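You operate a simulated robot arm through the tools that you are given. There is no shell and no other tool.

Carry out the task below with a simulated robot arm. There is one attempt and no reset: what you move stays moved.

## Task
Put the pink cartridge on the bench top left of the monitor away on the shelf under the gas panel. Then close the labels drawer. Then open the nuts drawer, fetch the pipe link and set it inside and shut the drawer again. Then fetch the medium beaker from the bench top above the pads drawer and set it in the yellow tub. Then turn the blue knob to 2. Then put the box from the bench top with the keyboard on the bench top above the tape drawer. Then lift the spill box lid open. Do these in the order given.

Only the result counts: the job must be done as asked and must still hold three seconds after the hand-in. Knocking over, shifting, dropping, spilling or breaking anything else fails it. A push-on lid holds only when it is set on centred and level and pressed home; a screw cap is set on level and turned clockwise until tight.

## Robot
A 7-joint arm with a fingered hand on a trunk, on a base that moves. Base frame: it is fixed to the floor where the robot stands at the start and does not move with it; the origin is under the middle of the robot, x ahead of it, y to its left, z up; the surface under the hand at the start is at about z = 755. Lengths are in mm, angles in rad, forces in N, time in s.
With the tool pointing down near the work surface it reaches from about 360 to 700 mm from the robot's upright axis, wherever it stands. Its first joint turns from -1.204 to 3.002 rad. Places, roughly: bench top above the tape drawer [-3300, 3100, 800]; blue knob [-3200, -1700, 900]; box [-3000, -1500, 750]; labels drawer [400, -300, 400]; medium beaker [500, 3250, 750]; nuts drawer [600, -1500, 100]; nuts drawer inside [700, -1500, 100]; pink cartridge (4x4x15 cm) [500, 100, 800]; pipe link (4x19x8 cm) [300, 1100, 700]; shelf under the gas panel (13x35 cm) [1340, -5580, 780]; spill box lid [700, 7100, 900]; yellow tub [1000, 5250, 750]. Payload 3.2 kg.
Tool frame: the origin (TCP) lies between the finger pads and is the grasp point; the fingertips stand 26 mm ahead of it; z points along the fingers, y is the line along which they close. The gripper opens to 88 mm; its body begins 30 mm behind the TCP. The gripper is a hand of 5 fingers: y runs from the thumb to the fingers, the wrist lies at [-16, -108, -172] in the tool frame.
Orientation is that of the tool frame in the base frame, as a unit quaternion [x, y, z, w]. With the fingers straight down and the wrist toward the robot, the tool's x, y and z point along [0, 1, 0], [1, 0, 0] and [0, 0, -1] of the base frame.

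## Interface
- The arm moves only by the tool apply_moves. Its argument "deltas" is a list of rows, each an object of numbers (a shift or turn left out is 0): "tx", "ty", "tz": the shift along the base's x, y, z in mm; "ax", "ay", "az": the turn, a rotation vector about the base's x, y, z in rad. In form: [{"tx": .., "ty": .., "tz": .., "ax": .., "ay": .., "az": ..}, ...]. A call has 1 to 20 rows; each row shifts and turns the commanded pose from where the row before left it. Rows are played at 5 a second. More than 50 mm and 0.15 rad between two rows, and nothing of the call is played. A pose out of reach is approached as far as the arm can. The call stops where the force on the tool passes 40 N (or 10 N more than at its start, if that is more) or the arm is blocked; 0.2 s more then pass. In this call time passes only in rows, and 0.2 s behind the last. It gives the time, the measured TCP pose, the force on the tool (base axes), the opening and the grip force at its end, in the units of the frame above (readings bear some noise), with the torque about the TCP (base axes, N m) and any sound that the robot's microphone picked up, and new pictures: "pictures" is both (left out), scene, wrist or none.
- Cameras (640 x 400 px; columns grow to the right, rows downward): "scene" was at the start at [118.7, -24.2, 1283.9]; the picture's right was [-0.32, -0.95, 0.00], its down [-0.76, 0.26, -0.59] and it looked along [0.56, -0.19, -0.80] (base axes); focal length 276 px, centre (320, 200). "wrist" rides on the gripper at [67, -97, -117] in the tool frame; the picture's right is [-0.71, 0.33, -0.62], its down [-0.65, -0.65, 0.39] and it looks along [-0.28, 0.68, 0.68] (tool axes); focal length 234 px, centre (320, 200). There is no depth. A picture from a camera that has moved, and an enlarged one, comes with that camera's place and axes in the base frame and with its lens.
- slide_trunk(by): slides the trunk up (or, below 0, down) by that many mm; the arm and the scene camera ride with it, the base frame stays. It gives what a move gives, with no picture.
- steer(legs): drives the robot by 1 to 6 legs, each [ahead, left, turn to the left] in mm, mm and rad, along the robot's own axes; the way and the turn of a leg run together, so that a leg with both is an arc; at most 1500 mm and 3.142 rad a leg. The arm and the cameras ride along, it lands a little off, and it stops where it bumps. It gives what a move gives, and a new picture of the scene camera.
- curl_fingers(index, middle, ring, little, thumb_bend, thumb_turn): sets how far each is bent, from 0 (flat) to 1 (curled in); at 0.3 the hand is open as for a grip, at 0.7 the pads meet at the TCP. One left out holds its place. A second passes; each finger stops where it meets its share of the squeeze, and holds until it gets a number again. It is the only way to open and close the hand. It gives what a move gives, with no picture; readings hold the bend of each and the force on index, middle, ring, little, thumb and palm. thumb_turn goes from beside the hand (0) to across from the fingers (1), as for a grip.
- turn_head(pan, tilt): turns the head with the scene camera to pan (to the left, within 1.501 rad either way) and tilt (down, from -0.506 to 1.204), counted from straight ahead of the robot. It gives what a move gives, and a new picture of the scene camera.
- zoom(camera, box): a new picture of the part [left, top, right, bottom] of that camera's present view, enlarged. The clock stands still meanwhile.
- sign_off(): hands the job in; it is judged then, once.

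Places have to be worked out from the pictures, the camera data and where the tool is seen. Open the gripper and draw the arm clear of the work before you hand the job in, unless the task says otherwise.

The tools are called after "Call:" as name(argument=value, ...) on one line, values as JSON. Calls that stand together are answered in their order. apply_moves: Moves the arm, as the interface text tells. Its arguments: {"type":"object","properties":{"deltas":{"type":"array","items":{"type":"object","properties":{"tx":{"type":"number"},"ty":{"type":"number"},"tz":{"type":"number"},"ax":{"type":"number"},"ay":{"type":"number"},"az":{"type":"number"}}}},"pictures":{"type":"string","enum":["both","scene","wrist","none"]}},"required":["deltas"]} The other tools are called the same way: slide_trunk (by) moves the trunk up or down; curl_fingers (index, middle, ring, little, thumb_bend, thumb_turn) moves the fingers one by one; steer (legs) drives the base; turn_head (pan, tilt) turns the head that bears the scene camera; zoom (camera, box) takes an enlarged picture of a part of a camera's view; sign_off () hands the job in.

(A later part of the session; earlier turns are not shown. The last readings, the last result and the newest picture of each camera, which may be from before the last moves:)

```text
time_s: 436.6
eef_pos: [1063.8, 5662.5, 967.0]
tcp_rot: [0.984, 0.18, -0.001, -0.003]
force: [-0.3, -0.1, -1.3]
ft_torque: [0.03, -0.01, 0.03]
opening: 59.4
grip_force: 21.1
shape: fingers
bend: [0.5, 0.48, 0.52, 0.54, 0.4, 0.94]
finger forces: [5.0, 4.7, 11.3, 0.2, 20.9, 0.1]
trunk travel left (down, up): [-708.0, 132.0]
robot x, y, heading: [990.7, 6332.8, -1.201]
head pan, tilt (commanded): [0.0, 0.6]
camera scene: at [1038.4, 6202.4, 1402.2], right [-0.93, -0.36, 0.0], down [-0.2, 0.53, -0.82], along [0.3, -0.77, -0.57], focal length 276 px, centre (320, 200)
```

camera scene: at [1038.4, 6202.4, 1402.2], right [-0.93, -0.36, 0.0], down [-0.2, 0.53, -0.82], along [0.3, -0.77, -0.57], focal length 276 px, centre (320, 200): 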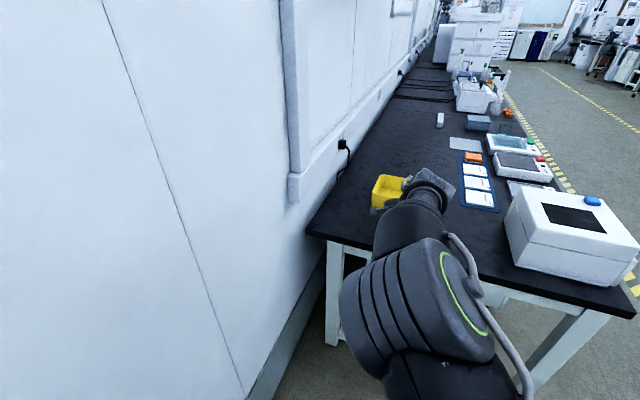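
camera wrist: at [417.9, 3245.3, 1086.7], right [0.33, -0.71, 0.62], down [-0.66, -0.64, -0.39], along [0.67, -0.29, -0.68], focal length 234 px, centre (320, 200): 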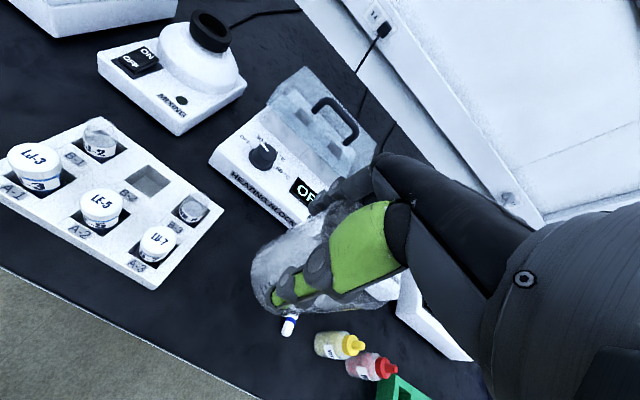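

The hand lines up with the tub along −y. I drive ~370 mm in −y.

Call:
steer(legs=[[345, -133, 0]])

Call:
turn_head(pan=0.15, tilt=0.75)

Call:
apply_moves(deltas=[{"tz": 0}], pictures="wrist")

```text
time_s: 439.0
eef_pos: [1062.5, 5292.2, 966.6]
tcp_rot: [0.984, 0.18, 0.0, -0.003]
force: [0.5, -1.1, -1.5]
ft_torque: [0.02, -0.01, -0.01]
opening: 59.6
grip_force: 21.1
shape: fingers
bend: [0.5, 0.48, 0.52, 0.54, 0.4, 0.94]
finger forces: [5.1, 4.7, 11.3, 0.2, 20.9, 0.1]
trunk travel left (down, up): [-708.0, 132.0]
robot x, y, heading: [988.4, 5963.9, -1.201]
head pan, tilt (commanded): [0.0, 0.6]
camera scene: at [1037.6, 5833.1, 1402.2], right [-0.93, -0.36, 0.0], down [-0.2, 0.53, -0.82], along [0.3, -0.77, -0.57], focal length 276 px, centre (320, 200)
```

scene: 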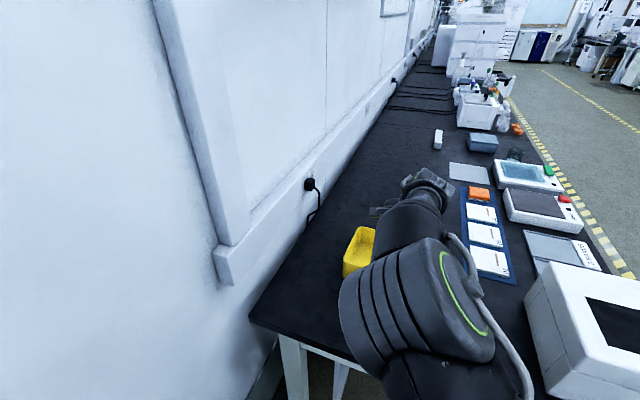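

```text
time_s: 439.7
eef_pos: [1061.6, 5294.4, 966.6]
tcp_rot: [0.984, 0.18, -0.001, -0.003]
force: [-0.4, -0.2, -1.6]
ft_torque: [0.0, -0.02, 0.02]
opening: 59.4
grip_force: 21.3
shape: fingers
bend: [0.5, 0.48, 0.52, 0.54, 0.4, 0.94]
finger forces: [5.2, 4.8, 11.3, 0.3, 20.8, 0.0]
trunk travel left (down, up): [-708.0, 132.0]
robot x, y, heading: [987.1, 5960.5, -1.2]
head pan, tilt (commanded): [0.15, 0.75]
camera scene: at [1046.8, 5843.8, 1389.4], right [-0.87, -0.5, 0.0], down [-0.34, 0.59, -0.73], along [0.36, -0.63, -0.68], focal length 276 px, centre (320, 200)
```

scene: 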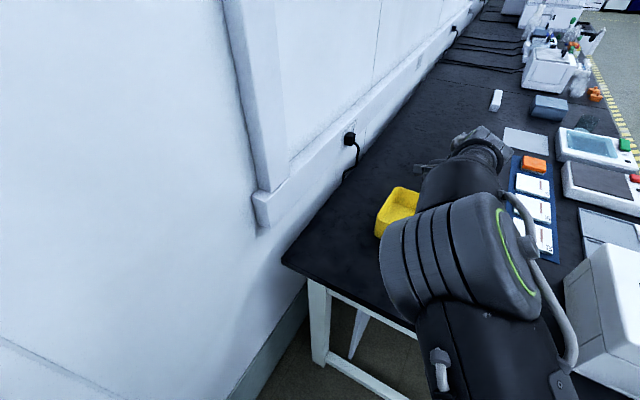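

```text
time_s: 440.1
eef_pos: [1062.0, 5292.5, 967.2]
tcp_rot: [0.984, 0.181, -0.001, -0.004]
force: [-0.4, 0.6, -1.1]
ft_torque: [0.04, -0.03, -0.04]
opening: 59.3
grip_force: 21.4
shape: fingers
bend: [0.5, 0.48, 0.52, 0.54, 0.4, 0.94]
finger forces: [5.1, 4.8, 11.4, 0.2, 21.0, 0.0]
trunk travel left (down, up): [-708.0, 132.0]
robot x, y, heading: [987.7, 5962.7, -1.202]
head pan, tilt (commanded): [0.15, 0.75]
camera wrist: at [1090.0, 5407.2, 1086.1], right [-0.54, -0.56, 0.62], down [-0.84, 0.38, -0.38], along [-0.02, -0.73, -0.68], focal length 234 px, centre (320, 200)
```

wrist: 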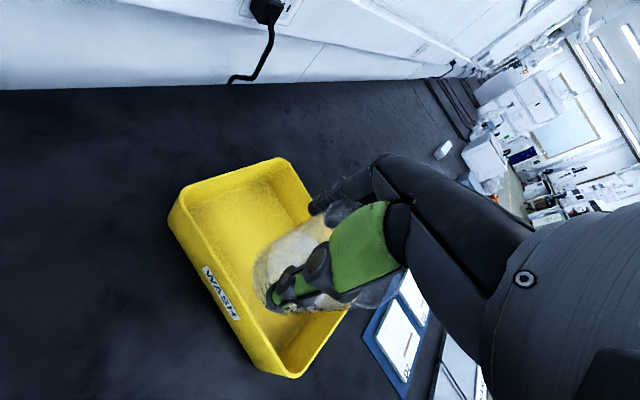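

From the wrist view the tub's rim spans x 943–1163, y 5151–5318. I move the beaker over its middle and lower.

Call:
apply_moves(deltas=[{"tx": 1, "ty": -14}, {"tx": 1, "ty": -14}, {"tx": 1, "ty": -14}, {"tx": 1, "ty": -13}, {"tz": -25}, {"tz": -25}, {"tz": -20}, {"tz": 0}], pictures="both")

Call:
zoom(camera="wrist", box=[140, 140, 400, 390])

```text
time_s: 441.9
eef_pos: [1067.2, 5238.1, 897.3]
tcp_rot: [0.984, 0.18, -0.002, -0.003]
force: [0.0, -0.2, -1.1]
ft_torque: [-0.01, -0.03, -0.02]
opening: 59.4
grip_force: 20.3
shape: fingers
bend: [0.51, 0.48, 0.52, 0.54, 0.4, 0.94]
finger forces: [5.2, 4.7, 11.3, 0.2, 20.8, 0.0]
trunk travel left (down, up): [-708.0, 132.0]
robot x, y, heading: [988.8, 5959.7, -1.204]
head pan, tilt (commanded): [0.15, 0.75]
camera scene: at [1046.8, 5844.1, 1389.3], right [-0.87, -0.5, 0.0], down [-0.34, 0.59, -0.73], along [0.36, -0.63, -0.68], focal length 276 px, centre (320, 200)
camera wrist: at [1094.1, 5352.1, 1016.2], right [-0.54, -0.56, 0.62], down [-0.84, 0.38, -0.38], along [-0.02, -0.73, -0.68], focal length 234 px, centre (320, 200)
```

scene: 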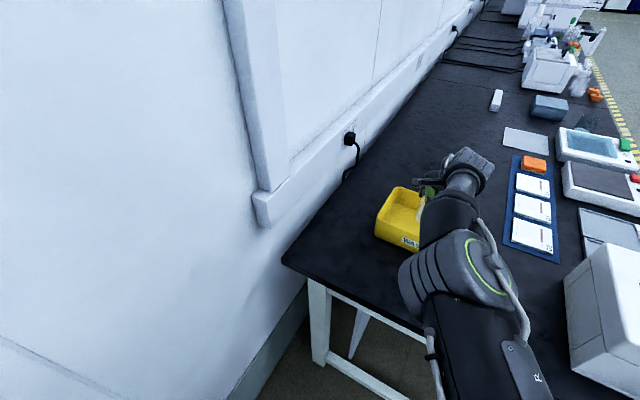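
wrist: 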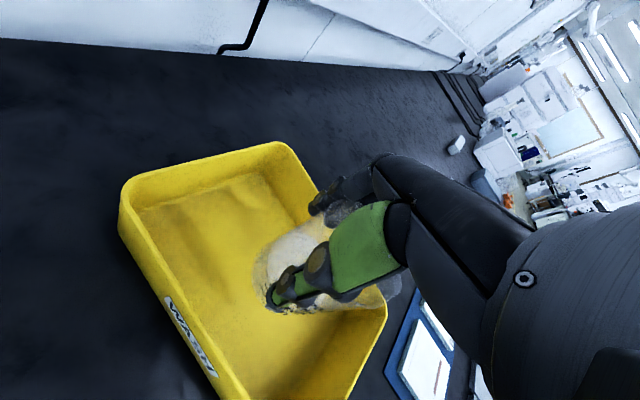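

```text
1.60 times, centred on (270, 265) of wrist
camera zoom: at [1094.1, 5352.1, 1016.2], right [-0.54, -0.56, 0.62], down [-0.84, 0.38, -0.38], along [-0.02, -0.73, -0.68], focal length 375 px, centre (400, 96)
```

zoom: 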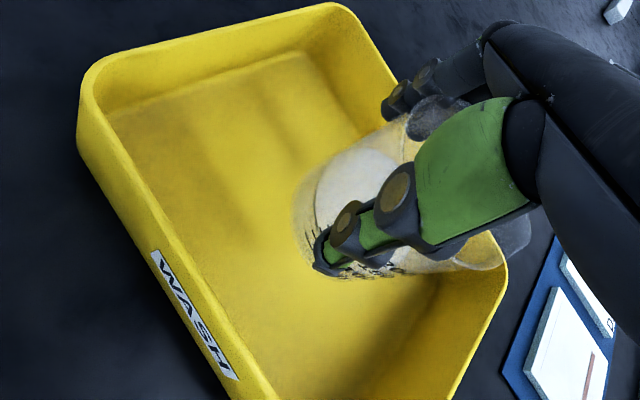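

The beaker is centred over the tub opening. I lower it further, slowly near the floor.

Call:
apply_moves(deltas=[{"tz": -20}, {"tz": -20}, {"tz": -10}, {"tz": -5}, {"tz": 0}], pictures="wrist")

```text
time_s: 443.1
eef_pos: [1066.7, 5237.6, 842.1]
tcp_rot: [0.984, 0.181, -0.001, -0.002]
force: [-0.6, -1.0, -2.0]
ft_torque: [0.05, -0.05, -0.01]
opening: 59.1
grip_force: 21.0
shape: fingers
bend: [0.51, 0.48, 0.52, 0.54, 0.4, 0.94]
finger forces: [5.1, 4.8, 11.4, 0.3, 20.8, 0.0]
trunk travel left (down, up): [-708.0, 132.0]
robot x, y, heading: [987.1, 5965.7, -1.202]
head pan, tilt (commanded): [0.15, 0.75]
camera wrist: at [1094.1, 5351.6, 960.8], right [-0.54, -0.56, 0.62], down [-0.84, 0.38, -0.38], along [-0.02, -0.73, -0.68], focal length 234 px, centre (320, 200)
```

wrist: 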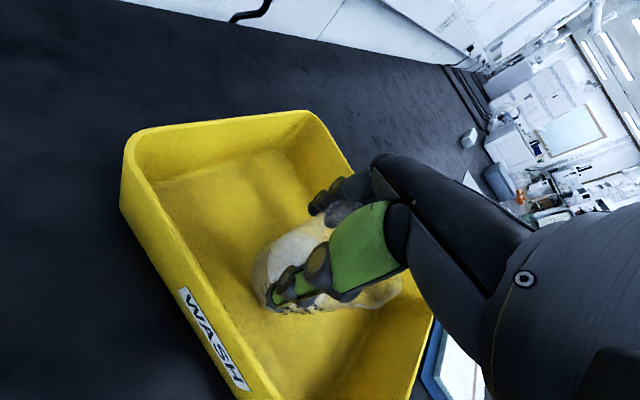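

Call:
apply_moves(deltas=[{"tz": -2}, {"tz": -2}, {"tz": -2}, {"tz": 0}], pictures="none")

```text
time_s: 444.1
eef_pos: [1066.6, 5238.1, 836.8]
tcp_rot: [0.984, 0.18, -0.001, -0.002]
force: [-0.4, -0.7, 0.1]
ft_torque: [-0.02, -0.04, 0.0]
opening: 59.3
grip_force: 21.2
shape: fingers
bend: [0.51, 0.48, 0.52, 0.54, 0.4, 0.94]
finger forces: [5.0, 4.9, 11.4, 0.3, 20.8, 0.1]
trunk travel left (down, up): [-708.0, 132.0]
robot x, y, heading: [989.7, 5962.7, -1.202]
head pan, tilt (commanded): [0.15, 0.75]
```

Force is starting to change (−2 → 0 N), so the base is just touching. I go down 2 mm more to confirm.

Call:
apply_moves(deltas=[{"tz": -2}, {"tz": 0}], pictures="wrist")

```text
time_s: 444.7
eef_pos: [1066.8, 5238.2, 836.8]
tcp_rot: [0.983, 0.181, -0.001, 0.0]
force: [-0.1, 0.4, 4.3]
ft_torque: [-0.19, 0.01, -0.01]
opening: 59.0
grip_force: 21.8
shape: fingers
bend: [0.51, 0.48, 0.52, 0.54, 0.4, 0.94]
finger forces: [5.0, 5.3, 11.7, 0.4, 21.4, 0.1]
trunk travel left (down, up): [-708.0, 132.0]
robot x, y, heading: [992.3, 5964.2, -1.205]
head pan, tilt (commanded): [0.15, 0.75]
camera wrist: at [1094.0, 5353.2, 954.6], right [-0.54, -0.56, 0.62], down [-0.84, 0.38, -0.39], along [-0.02, -0.73, -0.68], focal length 234 px, centre (320, 200)
```

wrist: 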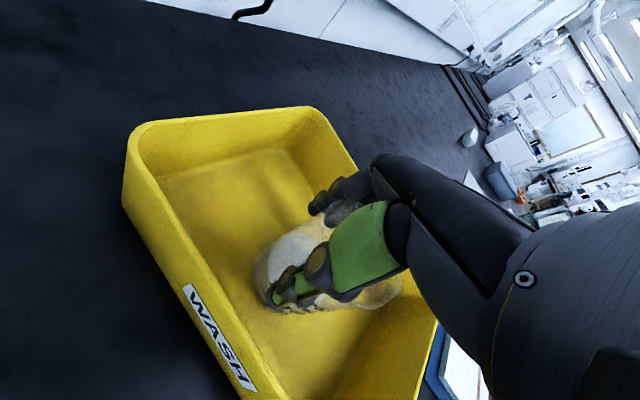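

The beaker stands on the tub floor. I open the fingers in two steps.

Call:
curl_fingers(index=0.4, middle=0.4, ring=0.4, little=0.4, thumb_bend=0.34)

Call:
curl_fingers(index=0.28, middle=0.28, ring=0.28, little=0.28, thumb_bend=0.28)

Call:
apply_moves(deltas=[{"tz": 0}], pictures="wrist")

```text
time_s: 445.7
eef_pos: [1065.9, 5238.6, 835.5]
tcp_rot: [0.984, 0.18, -0.001, -0.002]
force: [0.1, -0.3, 1.8]
ft_torque: [-0.05, 0.02, -0.02]
opening: 73.8
grip_force: 2.4
shape: fingers
bend: [0.4, 0.4, 0.4, 0.4, 0.34, 0.97]
finger forces: [0.0, 0.0, 1.7, 0.1, 1.9, 0.1]
trunk travel left (down, up): [-708.0, 132.0]
robot x, y, heading: [990.8, 5962.5, -1.204]
head pan, tilt (commanded): [0.15, 0.75]
```

```text
time_s: 446.7
eef_pos: [1066.4, 5238.7, 834.6]
tcp_rot: [0.984, 0.18, -0.001, -0.003]
force: [1.3, 0.2, 0.4]
ft_torque: [-0.01, -0.01, 0.0]
opening: 91.3
grip_force: 0.0
shape: fingers
bend: [0.28, 0.28, 0.28, 0.28, 0.28, 0.97]
finger forces: [0.1, 0.0, 0.0, 0.0, 0.1, 0.0]
trunk travel left (down, up): [-708.0, 132.0]
robot x, y, heading: [987.4, 5963.6, -1.199]
head pan, tilt (commanded): [0.15, 0.75]
```

```text
time_s: 447.1
eef_pos: [1066.8, 5237.7, 835.2]
tcp_rot: [0.984, 0.181, 0.0, -0.002]
force: [-0.5, 0.0, -0.8]
ft_torque: [-0.01, 0.01, 0.04]
opening: 91.3
grip_force: 0.1
shape: fingers
bend: [0.28, 0.28, 0.28, 0.28, 0.28, 0.97]
finger forces: [0.0, 0.0, 0.0, 0.0, 0.0, 0.0]
trunk travel left (down, up): [-708.0, 132.0]
robot x, y, heading: [992.5, 5963.7, -1.201]
head pan, tilt (commanded): [0.15, 0.75]
camera wrist: at [1094.0, 5352.5, 953.3], right [-0.54, -0.56, 0.62], down [-0.84, 0.38, -0.38], along [-0.02, -0.73, -0.68], focal length 234 px, centre (320, 200)
```

wrist: 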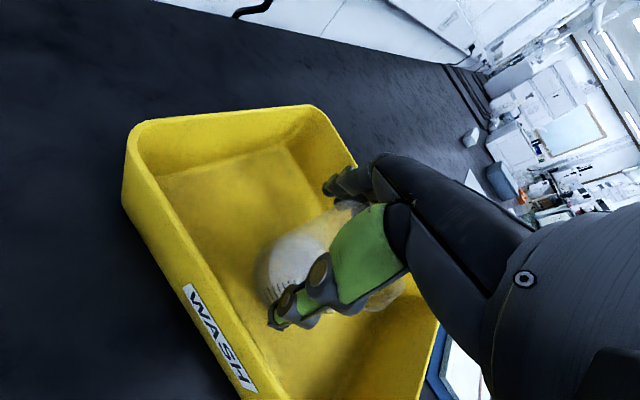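

Released, no contact forces. I raise the hand straight up.

Call:
apply_moves(deltas=[{"tz": 8}, {"tz": 10}, {"tz": 15}, {"tz": 25}, {"tz": 30}, {"tz": 30}, {"tz": 20}], pictures="wrist")

Call:
zoom(camera="wrist", box=[140, 140, 400, 390])

```text
time_s: 448.7
eef_pos: [1066.0, 5239.0, 975.0]
tcp_rot: [0.984, 0.181, -0.001, -0.002]
force: [-0.7, 1.8, -0.1]
ft_torque: [0.0, 0.01, -0.02]
opening: 91.6
grip_force: 0.1
shape: fingers
bend: [0.28, 0.28, 0.28, 0.28, 0.28, 0.97]
finger forces: [0.1, 0.1, 0.0, 0.1, 0.0, 0.1]
trunk travel left (down, up): [-708.0, 132.0]
robot x, y, heading: [989.7, 5960.7, -1.201]
head pan, tilt (commanded): [0.15, 0.75]
camera wrist: at [1094.2, 5353.0, 1092.1], right [-0.54, -0.56, 0.62], down [-0.84, 0.38, -0.38], along [-0.02, -0.73, -0.68], focal length 234 px, centre (320, 200)
```

wrist: 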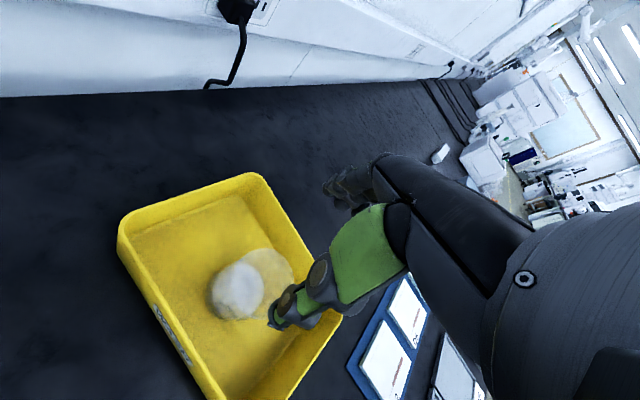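

```text
1.60 times, centred on (270, 265) of wrist
camera zoom: at [1094.2, 5353.0, 1092.1], right [-0.54, -0.56, 0.62], down [-0.84, 0.38, -0.38], along [-0.02, -0.73, -0.68], focal length 375 px, centre (400, 96)
```

zoom: 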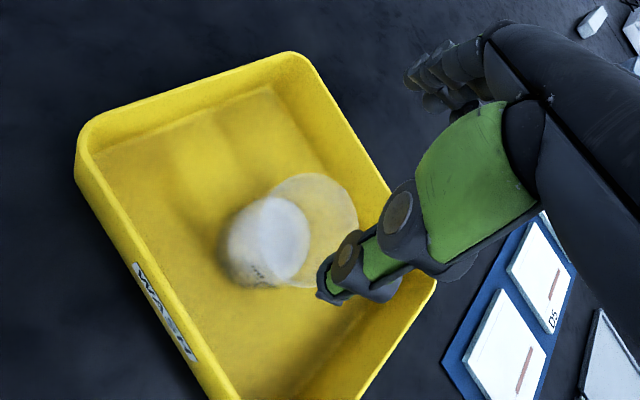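

The beaker stands upright in the tub. Now to the blue knob across the room: I back out, move to open floor, and turn to face −x.

Call:
steer(legs=[[-345, 133, 0], [-370, -930, 0], [-200, -500, 0], [0, 0, -1.94]])

Call:
turn_head(pan=0.3, tilt=0.3)

```text
time_s: 463.2
eef_pos: [-1255.1, 6554.3, 971.6]
tcp_rot: [-0.7, 0.714, -0.001, 0.002]
force: [-0.2, -0.4, -0.4]
ft_torque: [-0.01, -0.02, -0.01]
opening: 91.3
grip_force: 0.0
shape: fingers
bend: [0.28, 0.28, 0.28, 0.28, 0.28, 0.97]
finger forces: [0.0, 0.0, 0.1, 0.0, 0.0, 0.0]
trunk travel left (down, up): [-708.0, 132.0]
robot x, y, heading: [-554.7, 6356.3, 3.131]
head pan, tilt (commanded): [0.15, 0.75]
camera scene: at [-686.8, 6345.1, 1389.4], right [-0.14, 0.99, 0.0], down [0.68, 0.09, -0.73], along [-0.72, -0.1, -0.68], focal length 276 px, centre (320, 200)
```

scene: 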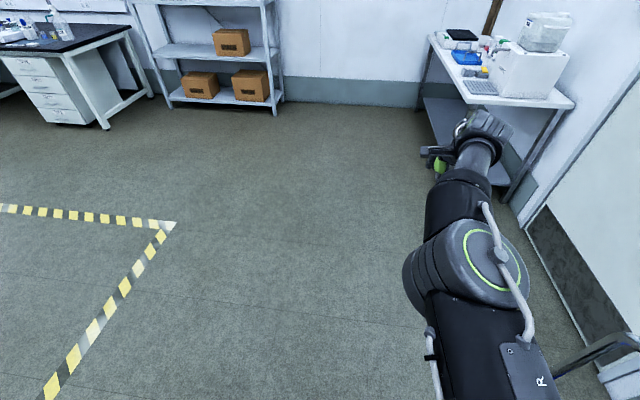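

```text
time_s: 464.1
eef_pos: [-1255.6, 6554.6, 973.1]
tcp_rot: [-0.7, 0.714, -0.001, 0.003]
force: [-1.0, 1.0, 0.4]
ft_torque: [-0.01, -0.04, 0.0]
opening: 91.6
grip_force: 0.1
shape: fingers
bend: [0.28, 0.28, 0.28, 0.28, 0.28, 0.97]
finger forces: [0.0, 0.1, 0.0, 0.1, 0.0, 0.0]
trunk travel left (down, up): [-708.0, 132.0]
robot x, y, heading: [-546.1, 6356.0, 3.134]
head pan, tilt (commanded): [0.3, 0.3]
camera scene: at [-694.3, 6330.0, 1429.6], right [-0.28, 0.96, 0.0], down [0.28, 0.08, -0.95], along [-0.92, -0.27, -0.3], focal length 276 px, centre (320, 200)
```

scene: 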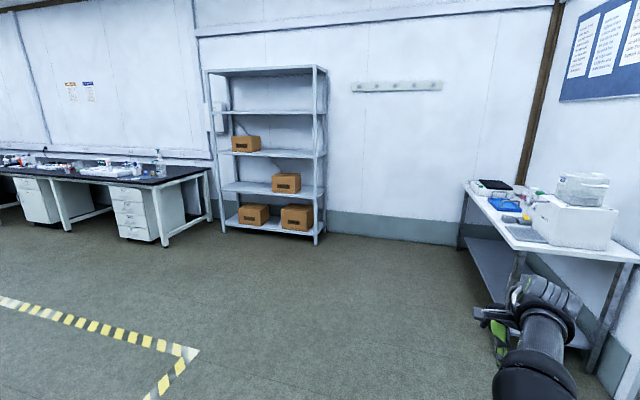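

Clear floor ahead. I move into the middle aisle and drive along −y in stages.

Call:
steer(legs=[[850, 0, 0.007], [0, 1500, 0], [0, 1500, 0], [0, 1500, 0]])

Call:
turn_head(pan=0.6, tilt=0.3)

```text
time_s: 489.7
eef_pos: [-2095.8, 2054.1, 972.7]
tcp_rot: [0.708, -0.707, 0.001, -0.003]
force: [-0.4, 0.6, -0.3]
ft_torque: [-0.01, 0.02, 0.02]
opening: 91.5
grip_force: 0.0
shape: fingers
bend: [0.28, 0.28, 0.28, 0.28, 0.28, 0.97]
finger forces: [0.1, 0.0, 0.0, 0.1, 0.0, 0.0]
trunk travel left (down, up): [-708.0, 132.0]
robot x, y, heading: [-1392.3, 1875.1, -3.13]
head pan, tilt (commanded): [0.3, 0.3]
camera scene: at [-1529.2, 1843.5, 1429.7], right [-0.31, 0.95, 0.0], down [0.28, 0.09, -0.96], along [-0.91, -0.29, -0.3], focal length 276 px, centre (320, 200)
```

scene: 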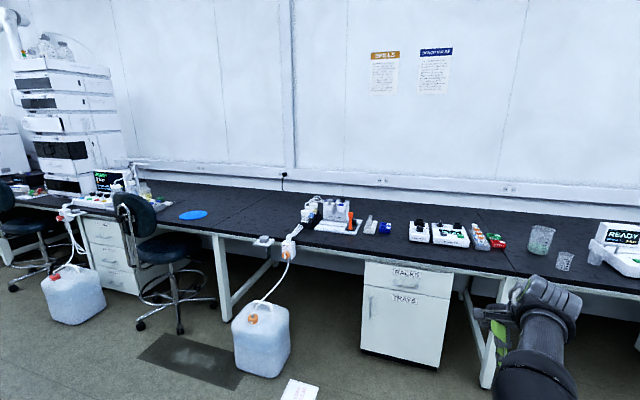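

```text
time_s: 490.5
eef_pos: [-2094.8, 2054.2, 973.4]
tcp_rot: [0.709, -0.705, 0.002, -0.002]
force: [0.0, -0.2, -0.6]
ft_torque: [-0.02, 0.0, -0.06]
opening: 91.9
grip_force: 0.0
shape: fingers
bend: [0.28, 0.28, 0.28, 0.28, 0.28, 0.97]
finger forces: [0.0, 0.1, 0.0, 0.0, 0.0, 0.0]
trunk travel left (down, up): [-708.0, 132.0]
robot x, y, heading: [-1390.6, 1871.3, -3.134]
head pan, tilt (commanded): [0.6, 0.3]
camera scene: at [-1516.8, 1818.8, 1429.7], right [-0.57, 0.82, 0.0], down [0.24, 0.17, -0.96], along [-0.78, -0.55, -0.3], focal length 276 px, centre (320, 200)
```

scene: 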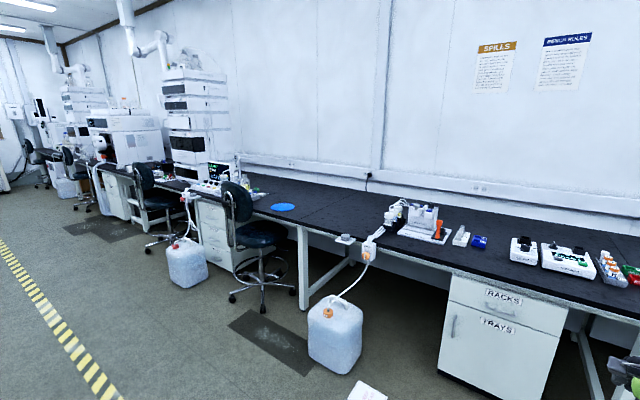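

I continue along −y to y≈−1700, staying at x≈−1400, clear of chairs and floor items.

Call:
steer(legs=[[0, 1500, -0.008], [0, 1500, 0], [0, 500, 0]])

Call:
turn_head(pan=0.1, tilt=0.35)

```text
time_s: 507.5
eef_pos: [-2089.0, -1437.4, 973.2]
tcp_rot: [-0.704, 0.71, -0.001, 0.003]
force: [-0.9, -0.4, 0.4]
ft_torque: [0.02, 0.0, 0.0]
opening: 91.6
grip_force: 0.0
shape: fingers
bend: [0.28, 0.28, 0.28, 0.28, 0.28, 0.97]
finger forces: [0.1, 0.0, 0.0, 0.1, 0.1, 0.0]
trunk travel left (down, up): [-708.0, 132.0]
robot x, y, heading: [-1385.8, -1627.2, 3.142]
head pan, tilt (commanded): [0.6, 0.3]
camera scene: at [-1512.0, -1681.1, 1429.7], right [-0.56, 0.83, 0.0], down [0.24, 0.17, -0.96], along [-0.79, -0.54, -0.3], focal length 276 px, centre (320, 200)
```

scene: 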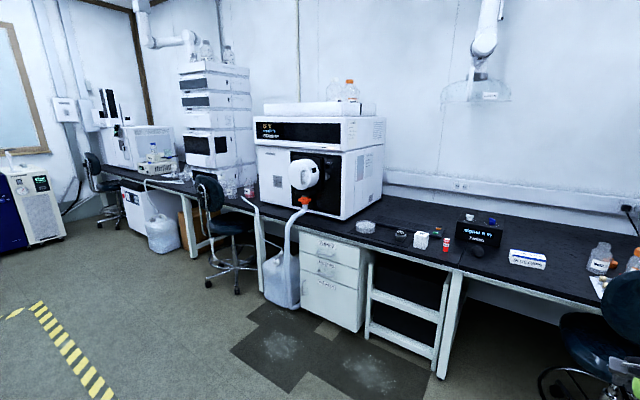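

```text
time_s: 508.4
eef_pos: [-2087.9, -1437.3, 973.3]
tcp_rot: [-0.704, 0.71, -0.001, 0.002]
force: [-0.4, 0.0, -0.5]
ft_torque: [0.0, -0.02, -0.02]
opening: 91.3
grip_force: 0.1
shape: fingers
bend: [0.28, 0.28, 0.28, 0.28, 0.28, 0.97]
finger forces: [0.1, 0.0, 0.0, 0.1, 0.1, 0.0]
trunk travel left (down, up): [-708.0, 132.0]
robot x, y, heading: [-1382.7, -1628.7, 3.145]
head pan, tilt (commanded): [0.099, 0.351]
camera scene: at [-1527.6, -1637.4, 1425.0], right [-0.1, 1.0, 0.0], down [0.34, 0.03, -0.94], along [-0.93, -0.09, -0.34], focal length 276 px, centre (320, 200)
```

scene: 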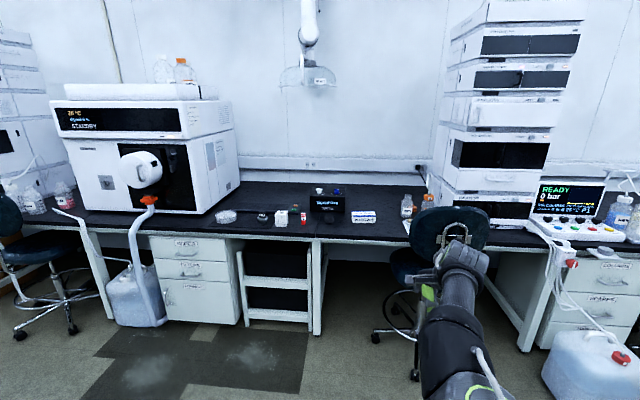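

The small black device near the bench centre should carry the blue knob, and the white/blue box stands right of it. I zoom in.

Call:
zoom(camera="scene", box=[280, 170, 440, 260])

Call:
zoom(camera="scene", box=[295, 175, 375, 235])

```text
4.00 times, centred on (360, 215) of scene
camera zoom: at [-1527.6, -1637.4, 1425.0], right [-0.1, 1.0, 0.0], down [0.34, 0.03, -0.94], along [-0.93, -0.09, -0.34], focal length 1105 px, centre (160, 140)
```

zoom: 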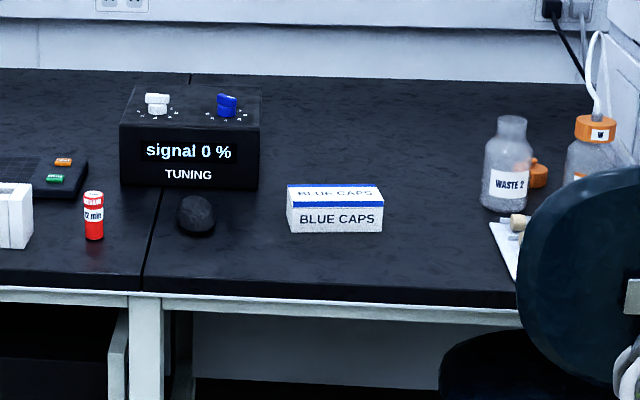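

```text
6.67 times, centred on (335, 205) of scene
camera zoom: at [-1527.6, -1637.4, 1425.0], right [-0.1, 1.0, 0.0], down [0.34, 0.03, -0.94], along [-0.93, -0.09, -0.34], focal length 1841 px, centre (220, 167)
```

zoom: 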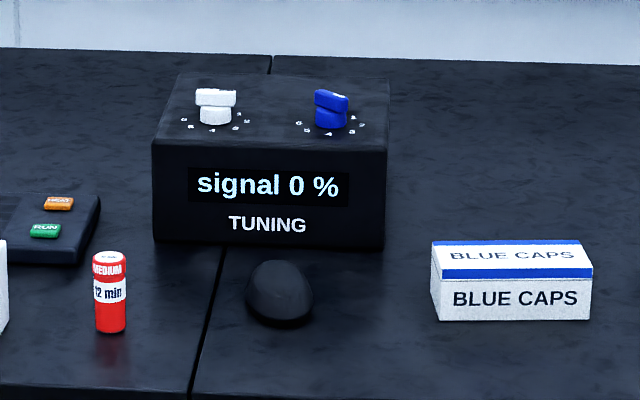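

The tuning box has a white and a blue knob on top; blue knob ≈ (−3190, −1705, 880). I retract the arm a bit and drive closer to look at the dial from above.

Call:
apply_moves(deltas=[{"tx": 30}, {"tx": 30}, {"tx": 30}, {"tx": 30}, {"tx": 30, "tz": 20}], pictures="none")

Call:
steer(legs=[[1060, 270, -0.003]])

Call:
turn_head(pan=-0.15, tilt=0.75)

```text
time_s: 509.6
eef_pos: [-1907.9, -1424.4, 881.8]
tcp_rot: [-0.688, 0.717, -0.089, 0.075]
force: [0.3, 0.3, 0.3]
ft_torque: [0.0, -0.01, -0.01]
opening: 91.5
grip_force: 0.0
shape: fingers
bend: [0.28, 0.28, 0.28, 0.28, 0.28, 0.97]
finger forces: [0.1, 0.1, 0.0, 0.1, 0.0, 0.0]
trunk travel left (down, up): [-708.0, 132.0]
robot x, y, heading: [-1385.2, -1628.9, 3.14]
head pan, tilt (commanded): [0.099, 0.351]
stopped in row 5: the arm was blocked; the commanded pose is now the measured one
```

```text
time_s: 515.2
eef_pos: [-2963.3, -1690.8, 881.8]
tcp_rot: [-0.688, 0.717, -0.089, 0.074]
force: [0.0, -0.7, 0.6]
ft_torque: [0.0, 0.01, 0.0]
opening: 91.6
grip_force: 0.1
shape: fingers
bend: [0.28, 0.28, 0.28, 0.28, 0.28, 0.97]
finger forces: [0.0, 0.1, 0.1, 0.0, 0.0, 0.0]
trunk travel left (down, up): [-708.0, 132.0]
robot x, y, heading: [-2437.6, -1895.4, 3.14]
head pan, tilt (commanded): [0.099, 0.351]
camera scene: at [-2582.6, -1903.4, 1425.0], right [-0.1, 1.0, 0.0], down [0.34, 0.03, -0.94], along [-0.93, -0.09, -0.34], focal length 276 px, centre (320, 200)
```

scene: 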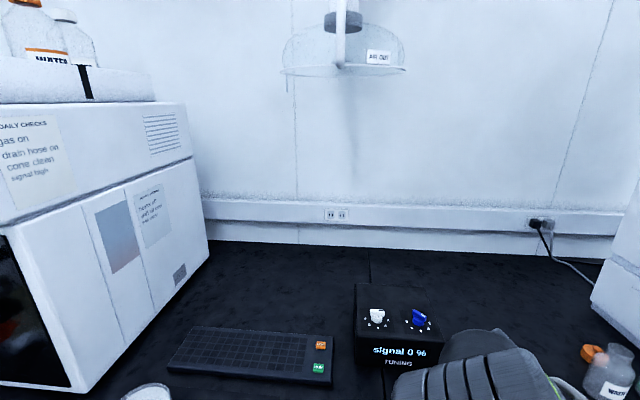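

```text
time_s: 516.1
eef_pos: [-2963.0, -1691.3, 880.5]
tcp_rot: [-0.688, 0.717, -0.09, 0.075]
force: [-0.4, -0.7, -0.2]
ft_torque: [0.04, 0.04, -0.01]
opening: 91.7
grip_force: 0.1
shape: fingers
bend: [0.28, 0.28, 0.28, 0.28, 0.28, 0.97]
finger forces: [0.0, 0.1, 0.1, 0.0, 0.1, 0.1]
trunk travel left (down, up): [-708.0, 132.0]
robot x, y, heading: [-2436.0, -1890.4, 3.143]
head pan, tilt (commanded): [-0.15, 0.75]
camera scene: at [-2571.7, -1881.8, 1389.4], right [0.15, 0.99, 0.0], down [0.67, -0.1, -0.73], along [-0.72, 0.11, -0.68], focal length 276 px, centre (320, 200)
```

scene: 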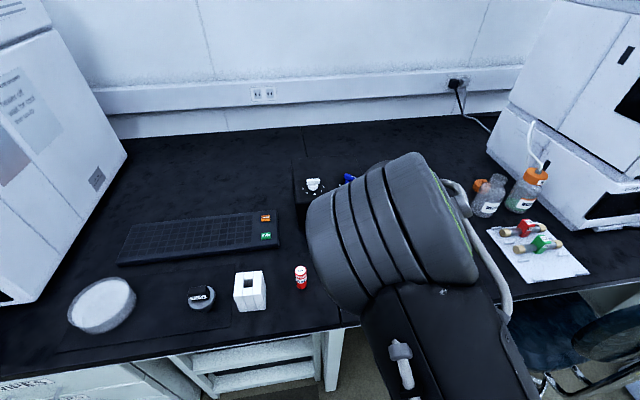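

The arm folded too far when retracting (hand tilted 13°, lower than planned). I raise and extend it again and level the tool.

Call:
apply_moves(deltas=[{"tz": 25, "tx": -15}, {"tz": 25, "tx": -15}, {"tz": 25, "tx": -15, "ax": 0.012, "ay": 0.115}, {"tz": 25, "tx": -15, "ax": 0.012, "ay": 0.115}], pictures="wrist")

```text
time_s: 517.3
eef_pos: [-3014.4, -1676.3, 953.2]
tcp_rot: [-0.679, 0.734, -0.028, 0.007]
force: [-0.2, -0.2, -0.3]
ft_torque: [-0.01, 0.01, 0.01]
opening: 91.7
grip_force: 0.0
shape: fingers
bend: [0.28, 0.28, 0.28, 0.28, 0.28, 0.97]
finger forces: [0.1, 0.0, 0.0, 0.0, 0.1, 0.0]
trunk travel left (down, up): [-708.0, 132.0]
robot x, y, heading: [-2440.3, -1894.3, 3.141]
head pan, tilt (commanded): [-0.15, 0.75]
stopped in row 4: the arm was blocked; the commanded pose is now the measured one
camera wrist: at [-2928.6, -1746.5, 1078.5], right [-0.31, 0.75, 0.59], down [0.72, 0.58, -0.37], along [-0.62, 0.31, -0.72], focal length 234 px, centre (320, 200)
```

wrist: 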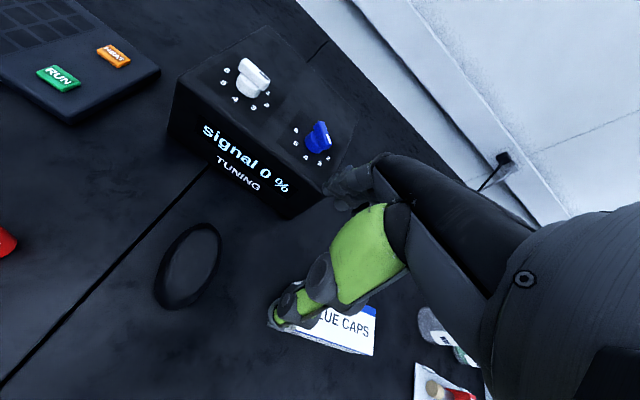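

The wrist camera sees the knobs well. I zoom in on the blue knob dial.

Call:
zoom(camera="wrist", box=[210, 40, 370, 190])

Call:
zoom(camera="wrist", box=[280, 105, 350, 175])

```text
2.67 times, centred on (290, 115) of wrist
camera zoom: at [-2928.6, -1746.5, 1078.5], right [-0.31, 0.75, 0.59], down [0.72, 0.58, -0.37], along [-0.62, 0.31, -0.72], focal length 624 px, centre (400, 427)
```

zoom: 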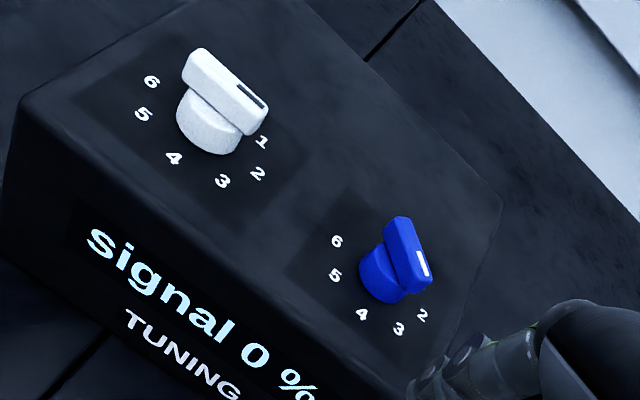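

```text
5.71 times, centred on (315, 140) of wrist
camera zoom: at [-2928.6, -1746.5, 1078.5], right [-0.31, 0.75, 0.59], down [0.72, 0.58, -0.37], along [-0.62, 0.31, -0.72], focal length 1338 px, centre (349, 543)
```

zoom: 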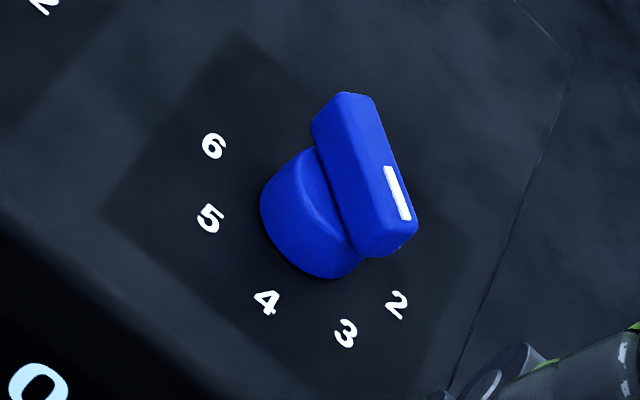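

The dial is clear: numbers every 45°, 4 toward the robot, 3 at +45°, 2 toward +y; the blue pointer is now at 3, so it must turn +45° (counter‑clockwise from above). I back off and lower the trunk so that the arm has a more comfortable geometry.

Call:
steer(legs=[[-320, 0, 0]])

Call:
slide_trunk(by=-120)

Call:
apply_moves(deltas=[{"tz": 30, "tx": -10}, {"tz": 30, "tx": -10}, {"tz": 30, "tx": -10}, {"tz": 30, "tx": -10}, {"tz": 20, "tx": -10}, {"ax": -0.03, "ay": 0.05}], pictures="none")

```text
time_s: 519.4
eef_pos: [-2692.4, -1676.8, 952.6]
tcp_rot: [-0.678, 0.734, -0.029, 0.01]
force: [0.3, 0.6, 0.2]
ft_torque: [-0.02, 0.02, 0.03]
opening: 91.3
grip_force: 0.0
shape: fingers
bend: [0.28, 0.28, 0.28, 0.28, 0.28, 0.97]
finger forces: [0.1, 0.1, 0.0, 0.0, 0.1, 0.1]
trunk travel left (down, up): [-708.0, 132.0]
robot x, y, heading: [-2118.7, -1895.1, 3.136]
head pan, tilt (commanded): [-0.15, 0.75]
camera scene: at [-2250.4, -1882.5, 1389.4], right [0.15, 0.99, 0.0], down [0.67, -0.1, -0.73], along [-0.72, 0.11, -0.68], focal length 276 px, centre (320, 200)
```

scene: 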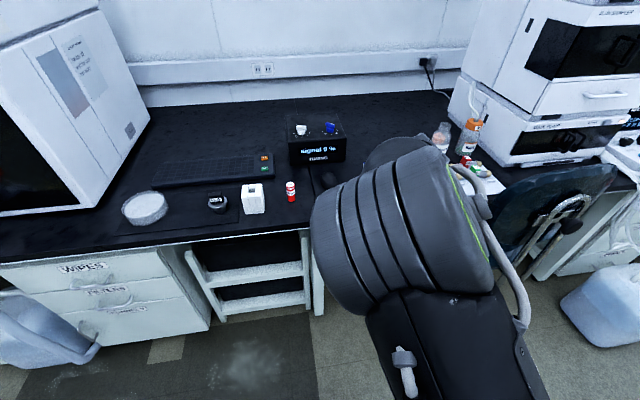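

```text
time_s: 520.9
eef_pos: [-2693.1, -1676.8, 833.1]
tcp_rot: [-0.677, 0.735, -0.029, 0.009]
force: [0.3, 0.7, 0.0]
ft_torque: [0.0, 0.03, 0.02]
opening: 91.6
grip_force: 0.1
shape: fingers
bend: [0.28, 0.28, 0.28, 0.28, 0.28, 0.97]
finger forces: [0.1, 0.0, 0.0, 0.0, 0.0, 0.1]
trunk travel left (down, up): [-588.0, 252.0]
robot x, y, heading: [-2116.1, -1893.1, 3.137]
head pan, tilt (commanded): [-0.15, 0.75]
```

```text
time_s: 522.3
eef_pos: [-2742.3, -1675.5, 973.2]
tcp_rot: [-0.679, 0.734, -0.023, -0.02]
force: [0.5, 0.1, -1.1]
ft_torque: [-0.02, 0.01, -0.03]
opening: 91.9
grip_force: 0.1
shape: fingers
bend: [0.28, 0.28, 0.28, 0.28, 0.28, 0.97]
finger forces: [0.0, 0.0, 0.0, 0.1, 0.0, 0.0]
trunk travel left (down, up): [-588.0, 252.0]
robot x, y, heading: [-2119.4, -1895.4, 3.14]
head pan, tilt (commanded): [-0.15, 0.75]
```

Good. I level the remaining 3.5° tilt and yaw by −0.71 rad so the closing axis is across the blue bar (135°).

Call:
apply_moves(deltas=[{"ax": 0.061}, {"az": -0.118}, {"az": -0.118}, {"az": -0.118}, {"az": -0.118}, {"az": -0.118}, {"az": -0.118}], pictures="scene")

```text
time_s: 523.9
eef_pos: [-2736.6, -1588.1, 964.6]
tcp_rot: [-0.465, 0.885, -0.003, 0.001]
force: [-0.5, -0.1, -0.4]
ft_torque: [-0.01, 0.0, 0.01]
opening: 91.7
grip_force: 0.0
shape: fingers
bend: [0.28, 0.28, 0.28, 0.28, 0.28, 0.97]
finger forces: [0.1, 0.0, 0.0, 0.1, 0.1, 0.0]
out of reach, approached as far as the arm can: row 4, 5, 6, 7
trunk travel left (down, up): [-588.0, 252.0]
robot x, y, heading: [-2116.6, -1897.4, 3.137]
head pan, tilt (commanded): [-0.15, 0.75]
camera scene: at [-2251.0, -1882.5, 1269.3], right [0.15, 0.99, 0.0], down [0.67, -0.1, -0.73], along [-0.72, 0.11, -0.68], focal length 276 px, centre (320, 200)
```

scene: 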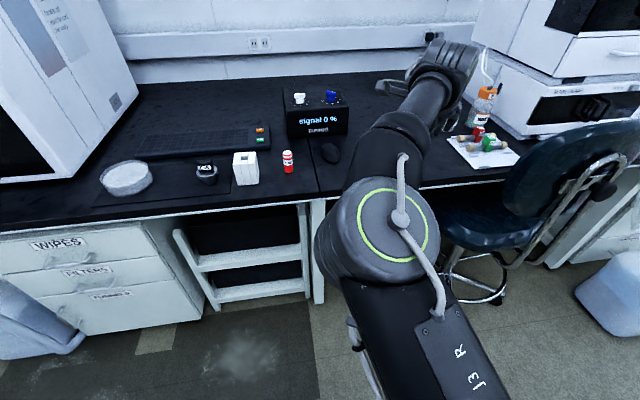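

Yaw that far is beyond the arm's comfort. Instead I'll use a closing axis at about 160° – squeezing aligns the bar further – and then rotate to 180°, which puts the bar at "2". I set that orientation and lateral offset now.

Call:
apply_moves(deltas=[{"az": 0.13, "ty": -30}, {"az": 0.12, "ty": -30}, {"ty": -30}, {"ty": -25}], pictures="none")

Call:
steer(legs=[[330, -5, 0]])

Call:
turn_head(pan=0.05, tilt=0.75)

Call:
apply_moves(deltas=[{"tz": 0}], pictures="wrist")

```text
time_s: 524.9
eef_pos: [-2732.7, -1670.3, 956.2]
tcp_rot: [-0.562, 0.827, -0.015, -0.001]
force: [-0.2, -0.5, 0.4]
ft_torque: [-0.03, 0.01, 0.01]
opening: 91.7
grip_force: 0.0
shape: fingers
bend: [0.28, 0.28, 0.28, 0.28, 0.28, 0.97]
finger forces: [0.0, 0.0, 0.1, 0.1, 0.0, 0.1]
out of reach, approached as far as the arm can: row 4
trunk travel left (down, up): [-588.0, 252.0]
robot x, y, heading: [-2116.6, -1893.8, 3.135]
head pan, tilt (commanded): [-0.15, 0.75]
```

```text
time_s: 527.1
eef_pos: [-3063.1, -1667.4, 963.2]
tcp_rot: [-0.565, 0.825, -0.015, -0.009]
force: [0.0, 0.2, -0.8]
ft_torque: [0.02, 0.03, 0.0]
opening: 91.6
grip_force: 0.1
shape: fingers
bend: [0.28, 0.28, 0.28, 0.28, 0.28, 0.97]
finger forces: [0.0, 0.0, 0.0, 0.0, 0.1, 0.0]
trunk travel left (down, up): [-588.0, 252.0]
robot x, y, heading: [-2443.8, -1890.6, 3.138]
head pan, tilt (commanded): [-0.15, 0.75]
camera scene: at [-2579.7, -1876.2, 1269.3], right [0.15, 0.99, 0.0], down [0.67, -0.1, -0.73], along [-0.72, 0.11, -0.68], focal length 276 px, centre (320, 200)
```

scene: 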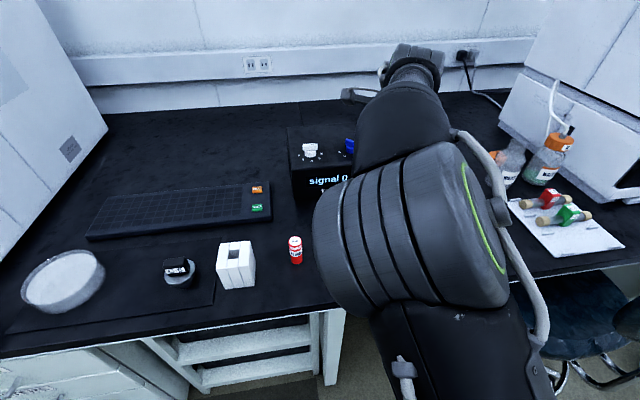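

```text
time_s: 527.8
eef_pos: [-3062.2, -1664.1, 962.5]
tcp_rot: [-0.563, 0.826, -0.016, -0.01]
force: [-0.2, 0.1, 0.5]
ft_torque: [0.01, 0.0, 0.0]
opening: 91.3
grip_force: 0.1
shape: fingers
bend: [0.28, 0.28, 0.28, 0.28, 0.28, 0.97]
finger forces: [0.1, 0.0, 0.0, 0.0, 0.0, 0.1]
trunk travel left (down, up): [-588.0, 252.0]
robot x, y, heading: [-2442.7, -1891.0, 3.135]
head pan, tilt (commanded): [0.051, 0.75]
camera scene: at [-2579.9, -1892.7, 1269.4], right [-0.05, 1.0, 0.0], down [0.68, 0.03, -0.73], along [-0.73, -0.03, -0.68], focal length 276 px, centre (320, 200)
```

scene: 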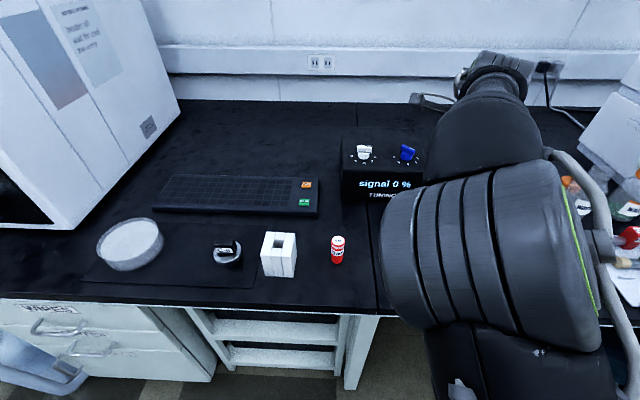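

```text
time_s: 528.2
eef_pos: [-3061.7, -1665.2, 962.7]
tcp_rot: [-0.563, 0.826, -0.018, -0.01]
force: [-0.3, 0.3, 0.0]
ft_torque: [0.03, -0.04, 0.0]
opening: 91.7
grip_force: 0.2
shape: fingers
bend: [0.28, 0.28, 0.28, 0.28, 0.28, 0.97]
finger forces: [0.0, 0.0, 0.0, 0.0, 0.1, 0.1]
trunk travel left (down, up): [-588.0, 252.0]
robot x, y, heading: [-2449.4, -1887.4, 3.136]
head pan, tilt (commanded): [0.051, 0.75]
camera wrist: at [-2996.4, -1758.1, 1084.5], right [-0.05, 0.8, 0.59], down [0.85, 0.35, -0.4], along [-0.53, 0.48, -0.7], focal length 234 px, centre (320, 200)
```

wrist: 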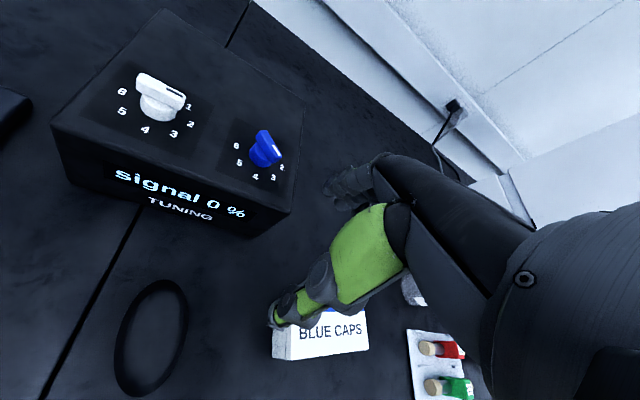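

I zoom in with both cameras for the knob's present angle and exact place.

Call:
zoom(camera="scene", box=[340, 130, 440, 200])

Call:
zoom(camera="wrist", box=[220, 110, 320, 200])

```text
5.71 times, centred on (390, 165) of scene
camera zoom: at [-2579.9, -1892.8, 1269.4], right [-0.05, 1.0, 0.0], down [0.68, 0.03, -0.73], along [-0.73, -0.03, -0.68], focal length 1578 px, centre (-80, 400)
```

zoom: 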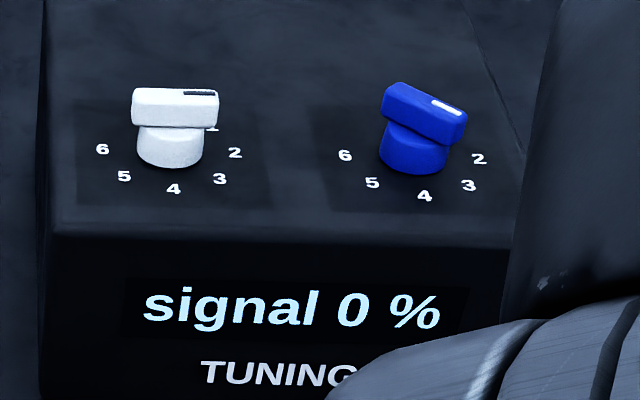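

```text
4.44 times, centred on (270, 155) of wrist
camera zoom: at [-2996.4, -1758.1, 1084.5], right [-0.05, 0.8, 0.59], down [0.85, 0.35, -0.4], along [-0.53, 0.48, -0.7], focal length 1041 px, centre (542, 400)
```

zoom: 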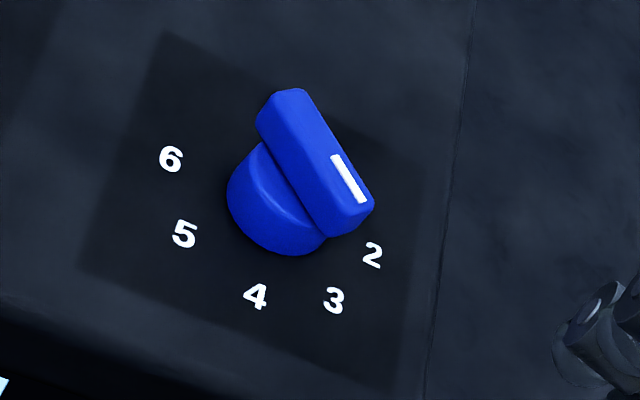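

Dial centre is at (−3190.5, −1696.7), bar top z≈883. I drive 100 mm closer, then bring the hand above the blue knob.

Call:
steer(legs=[[100, 0, 0.003]])

Call:
apply_moves(deltas=[{"tz": 0, "ax": 0.04}, {"tz": 0}], pictures="wrist")

```text
time_s: 529.4
eef_pos: [-3162.9, -1668.2, 963.1]
tcp_rot: [-0.564, 0.825, -0.017, -0.009]
force: [-0.3, -0.3, 0.0]
ft_torque: [-0.02, -0.01, 0.01]
opening: 91.5
grip_force: 0.1
shape: fingers
bend: [0.28, 0.28, 0.28, 0.28, 0.28, 0.97]
finger forces: [0.0, 0.0, 0.0, 0.0, 0.0, 0.0]
trunk travel left (down, up): [-588.0, 252.0]
robot x, y, heading: [-2549.2, -1887.8, 3.143]
head pan, tilt (commanded): [0.051, 0.75]
camera scene: at [-2680.7, -1893.1, 1269.3], right [-0.05, 1.0, 0.0], down [0.68, 0.03, -0.73], along [-0.73, -0.04, -0.68], focal length 276 px, centre (320, 200)
```

scene: 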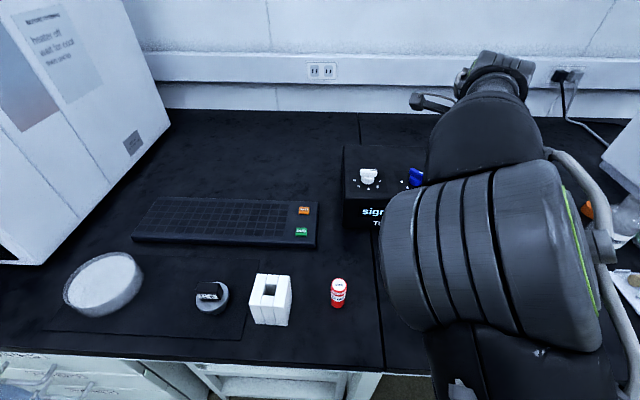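

```text
time_s: 530.0
eef_pos: [-3161.0, -1655.4, 964.9]
tcp_rot: [-0.557, 0.83, -0.011, -0.01]
force: [-0.3, -0.3, 0.1]
ft_torque: [-0.01, 0.02, 0.03]
opening: 91.8
grip_force: 0.0
shape: fingers
bend: [0.28, 0.28, 0.28, 0.28, 0.28, 0.97]
finger forces: [0.0, 0.1, 0.1, 0.1, 0.0, 0.0]
trunk travel left (down, up): [-588.0, 252.0]
robot x, y, heading: [-2544.7, -1887.0, 3.139]
head pan, tilt (commanded): [0.051, 0.75]
camera wrist: at [-3096.4, -1751.3, 1084.7], right [-0.04, 0.8, 0.6], down [0.85, 0.34, -0.4], along [-0.53, 0.5, -0.69], focal length 234 px, centre (320, 200)
```

wrist: 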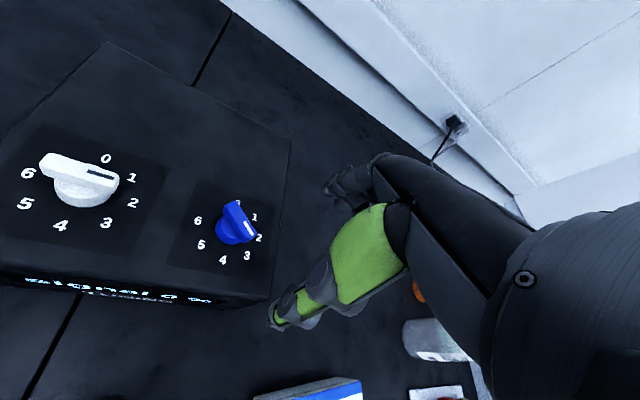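

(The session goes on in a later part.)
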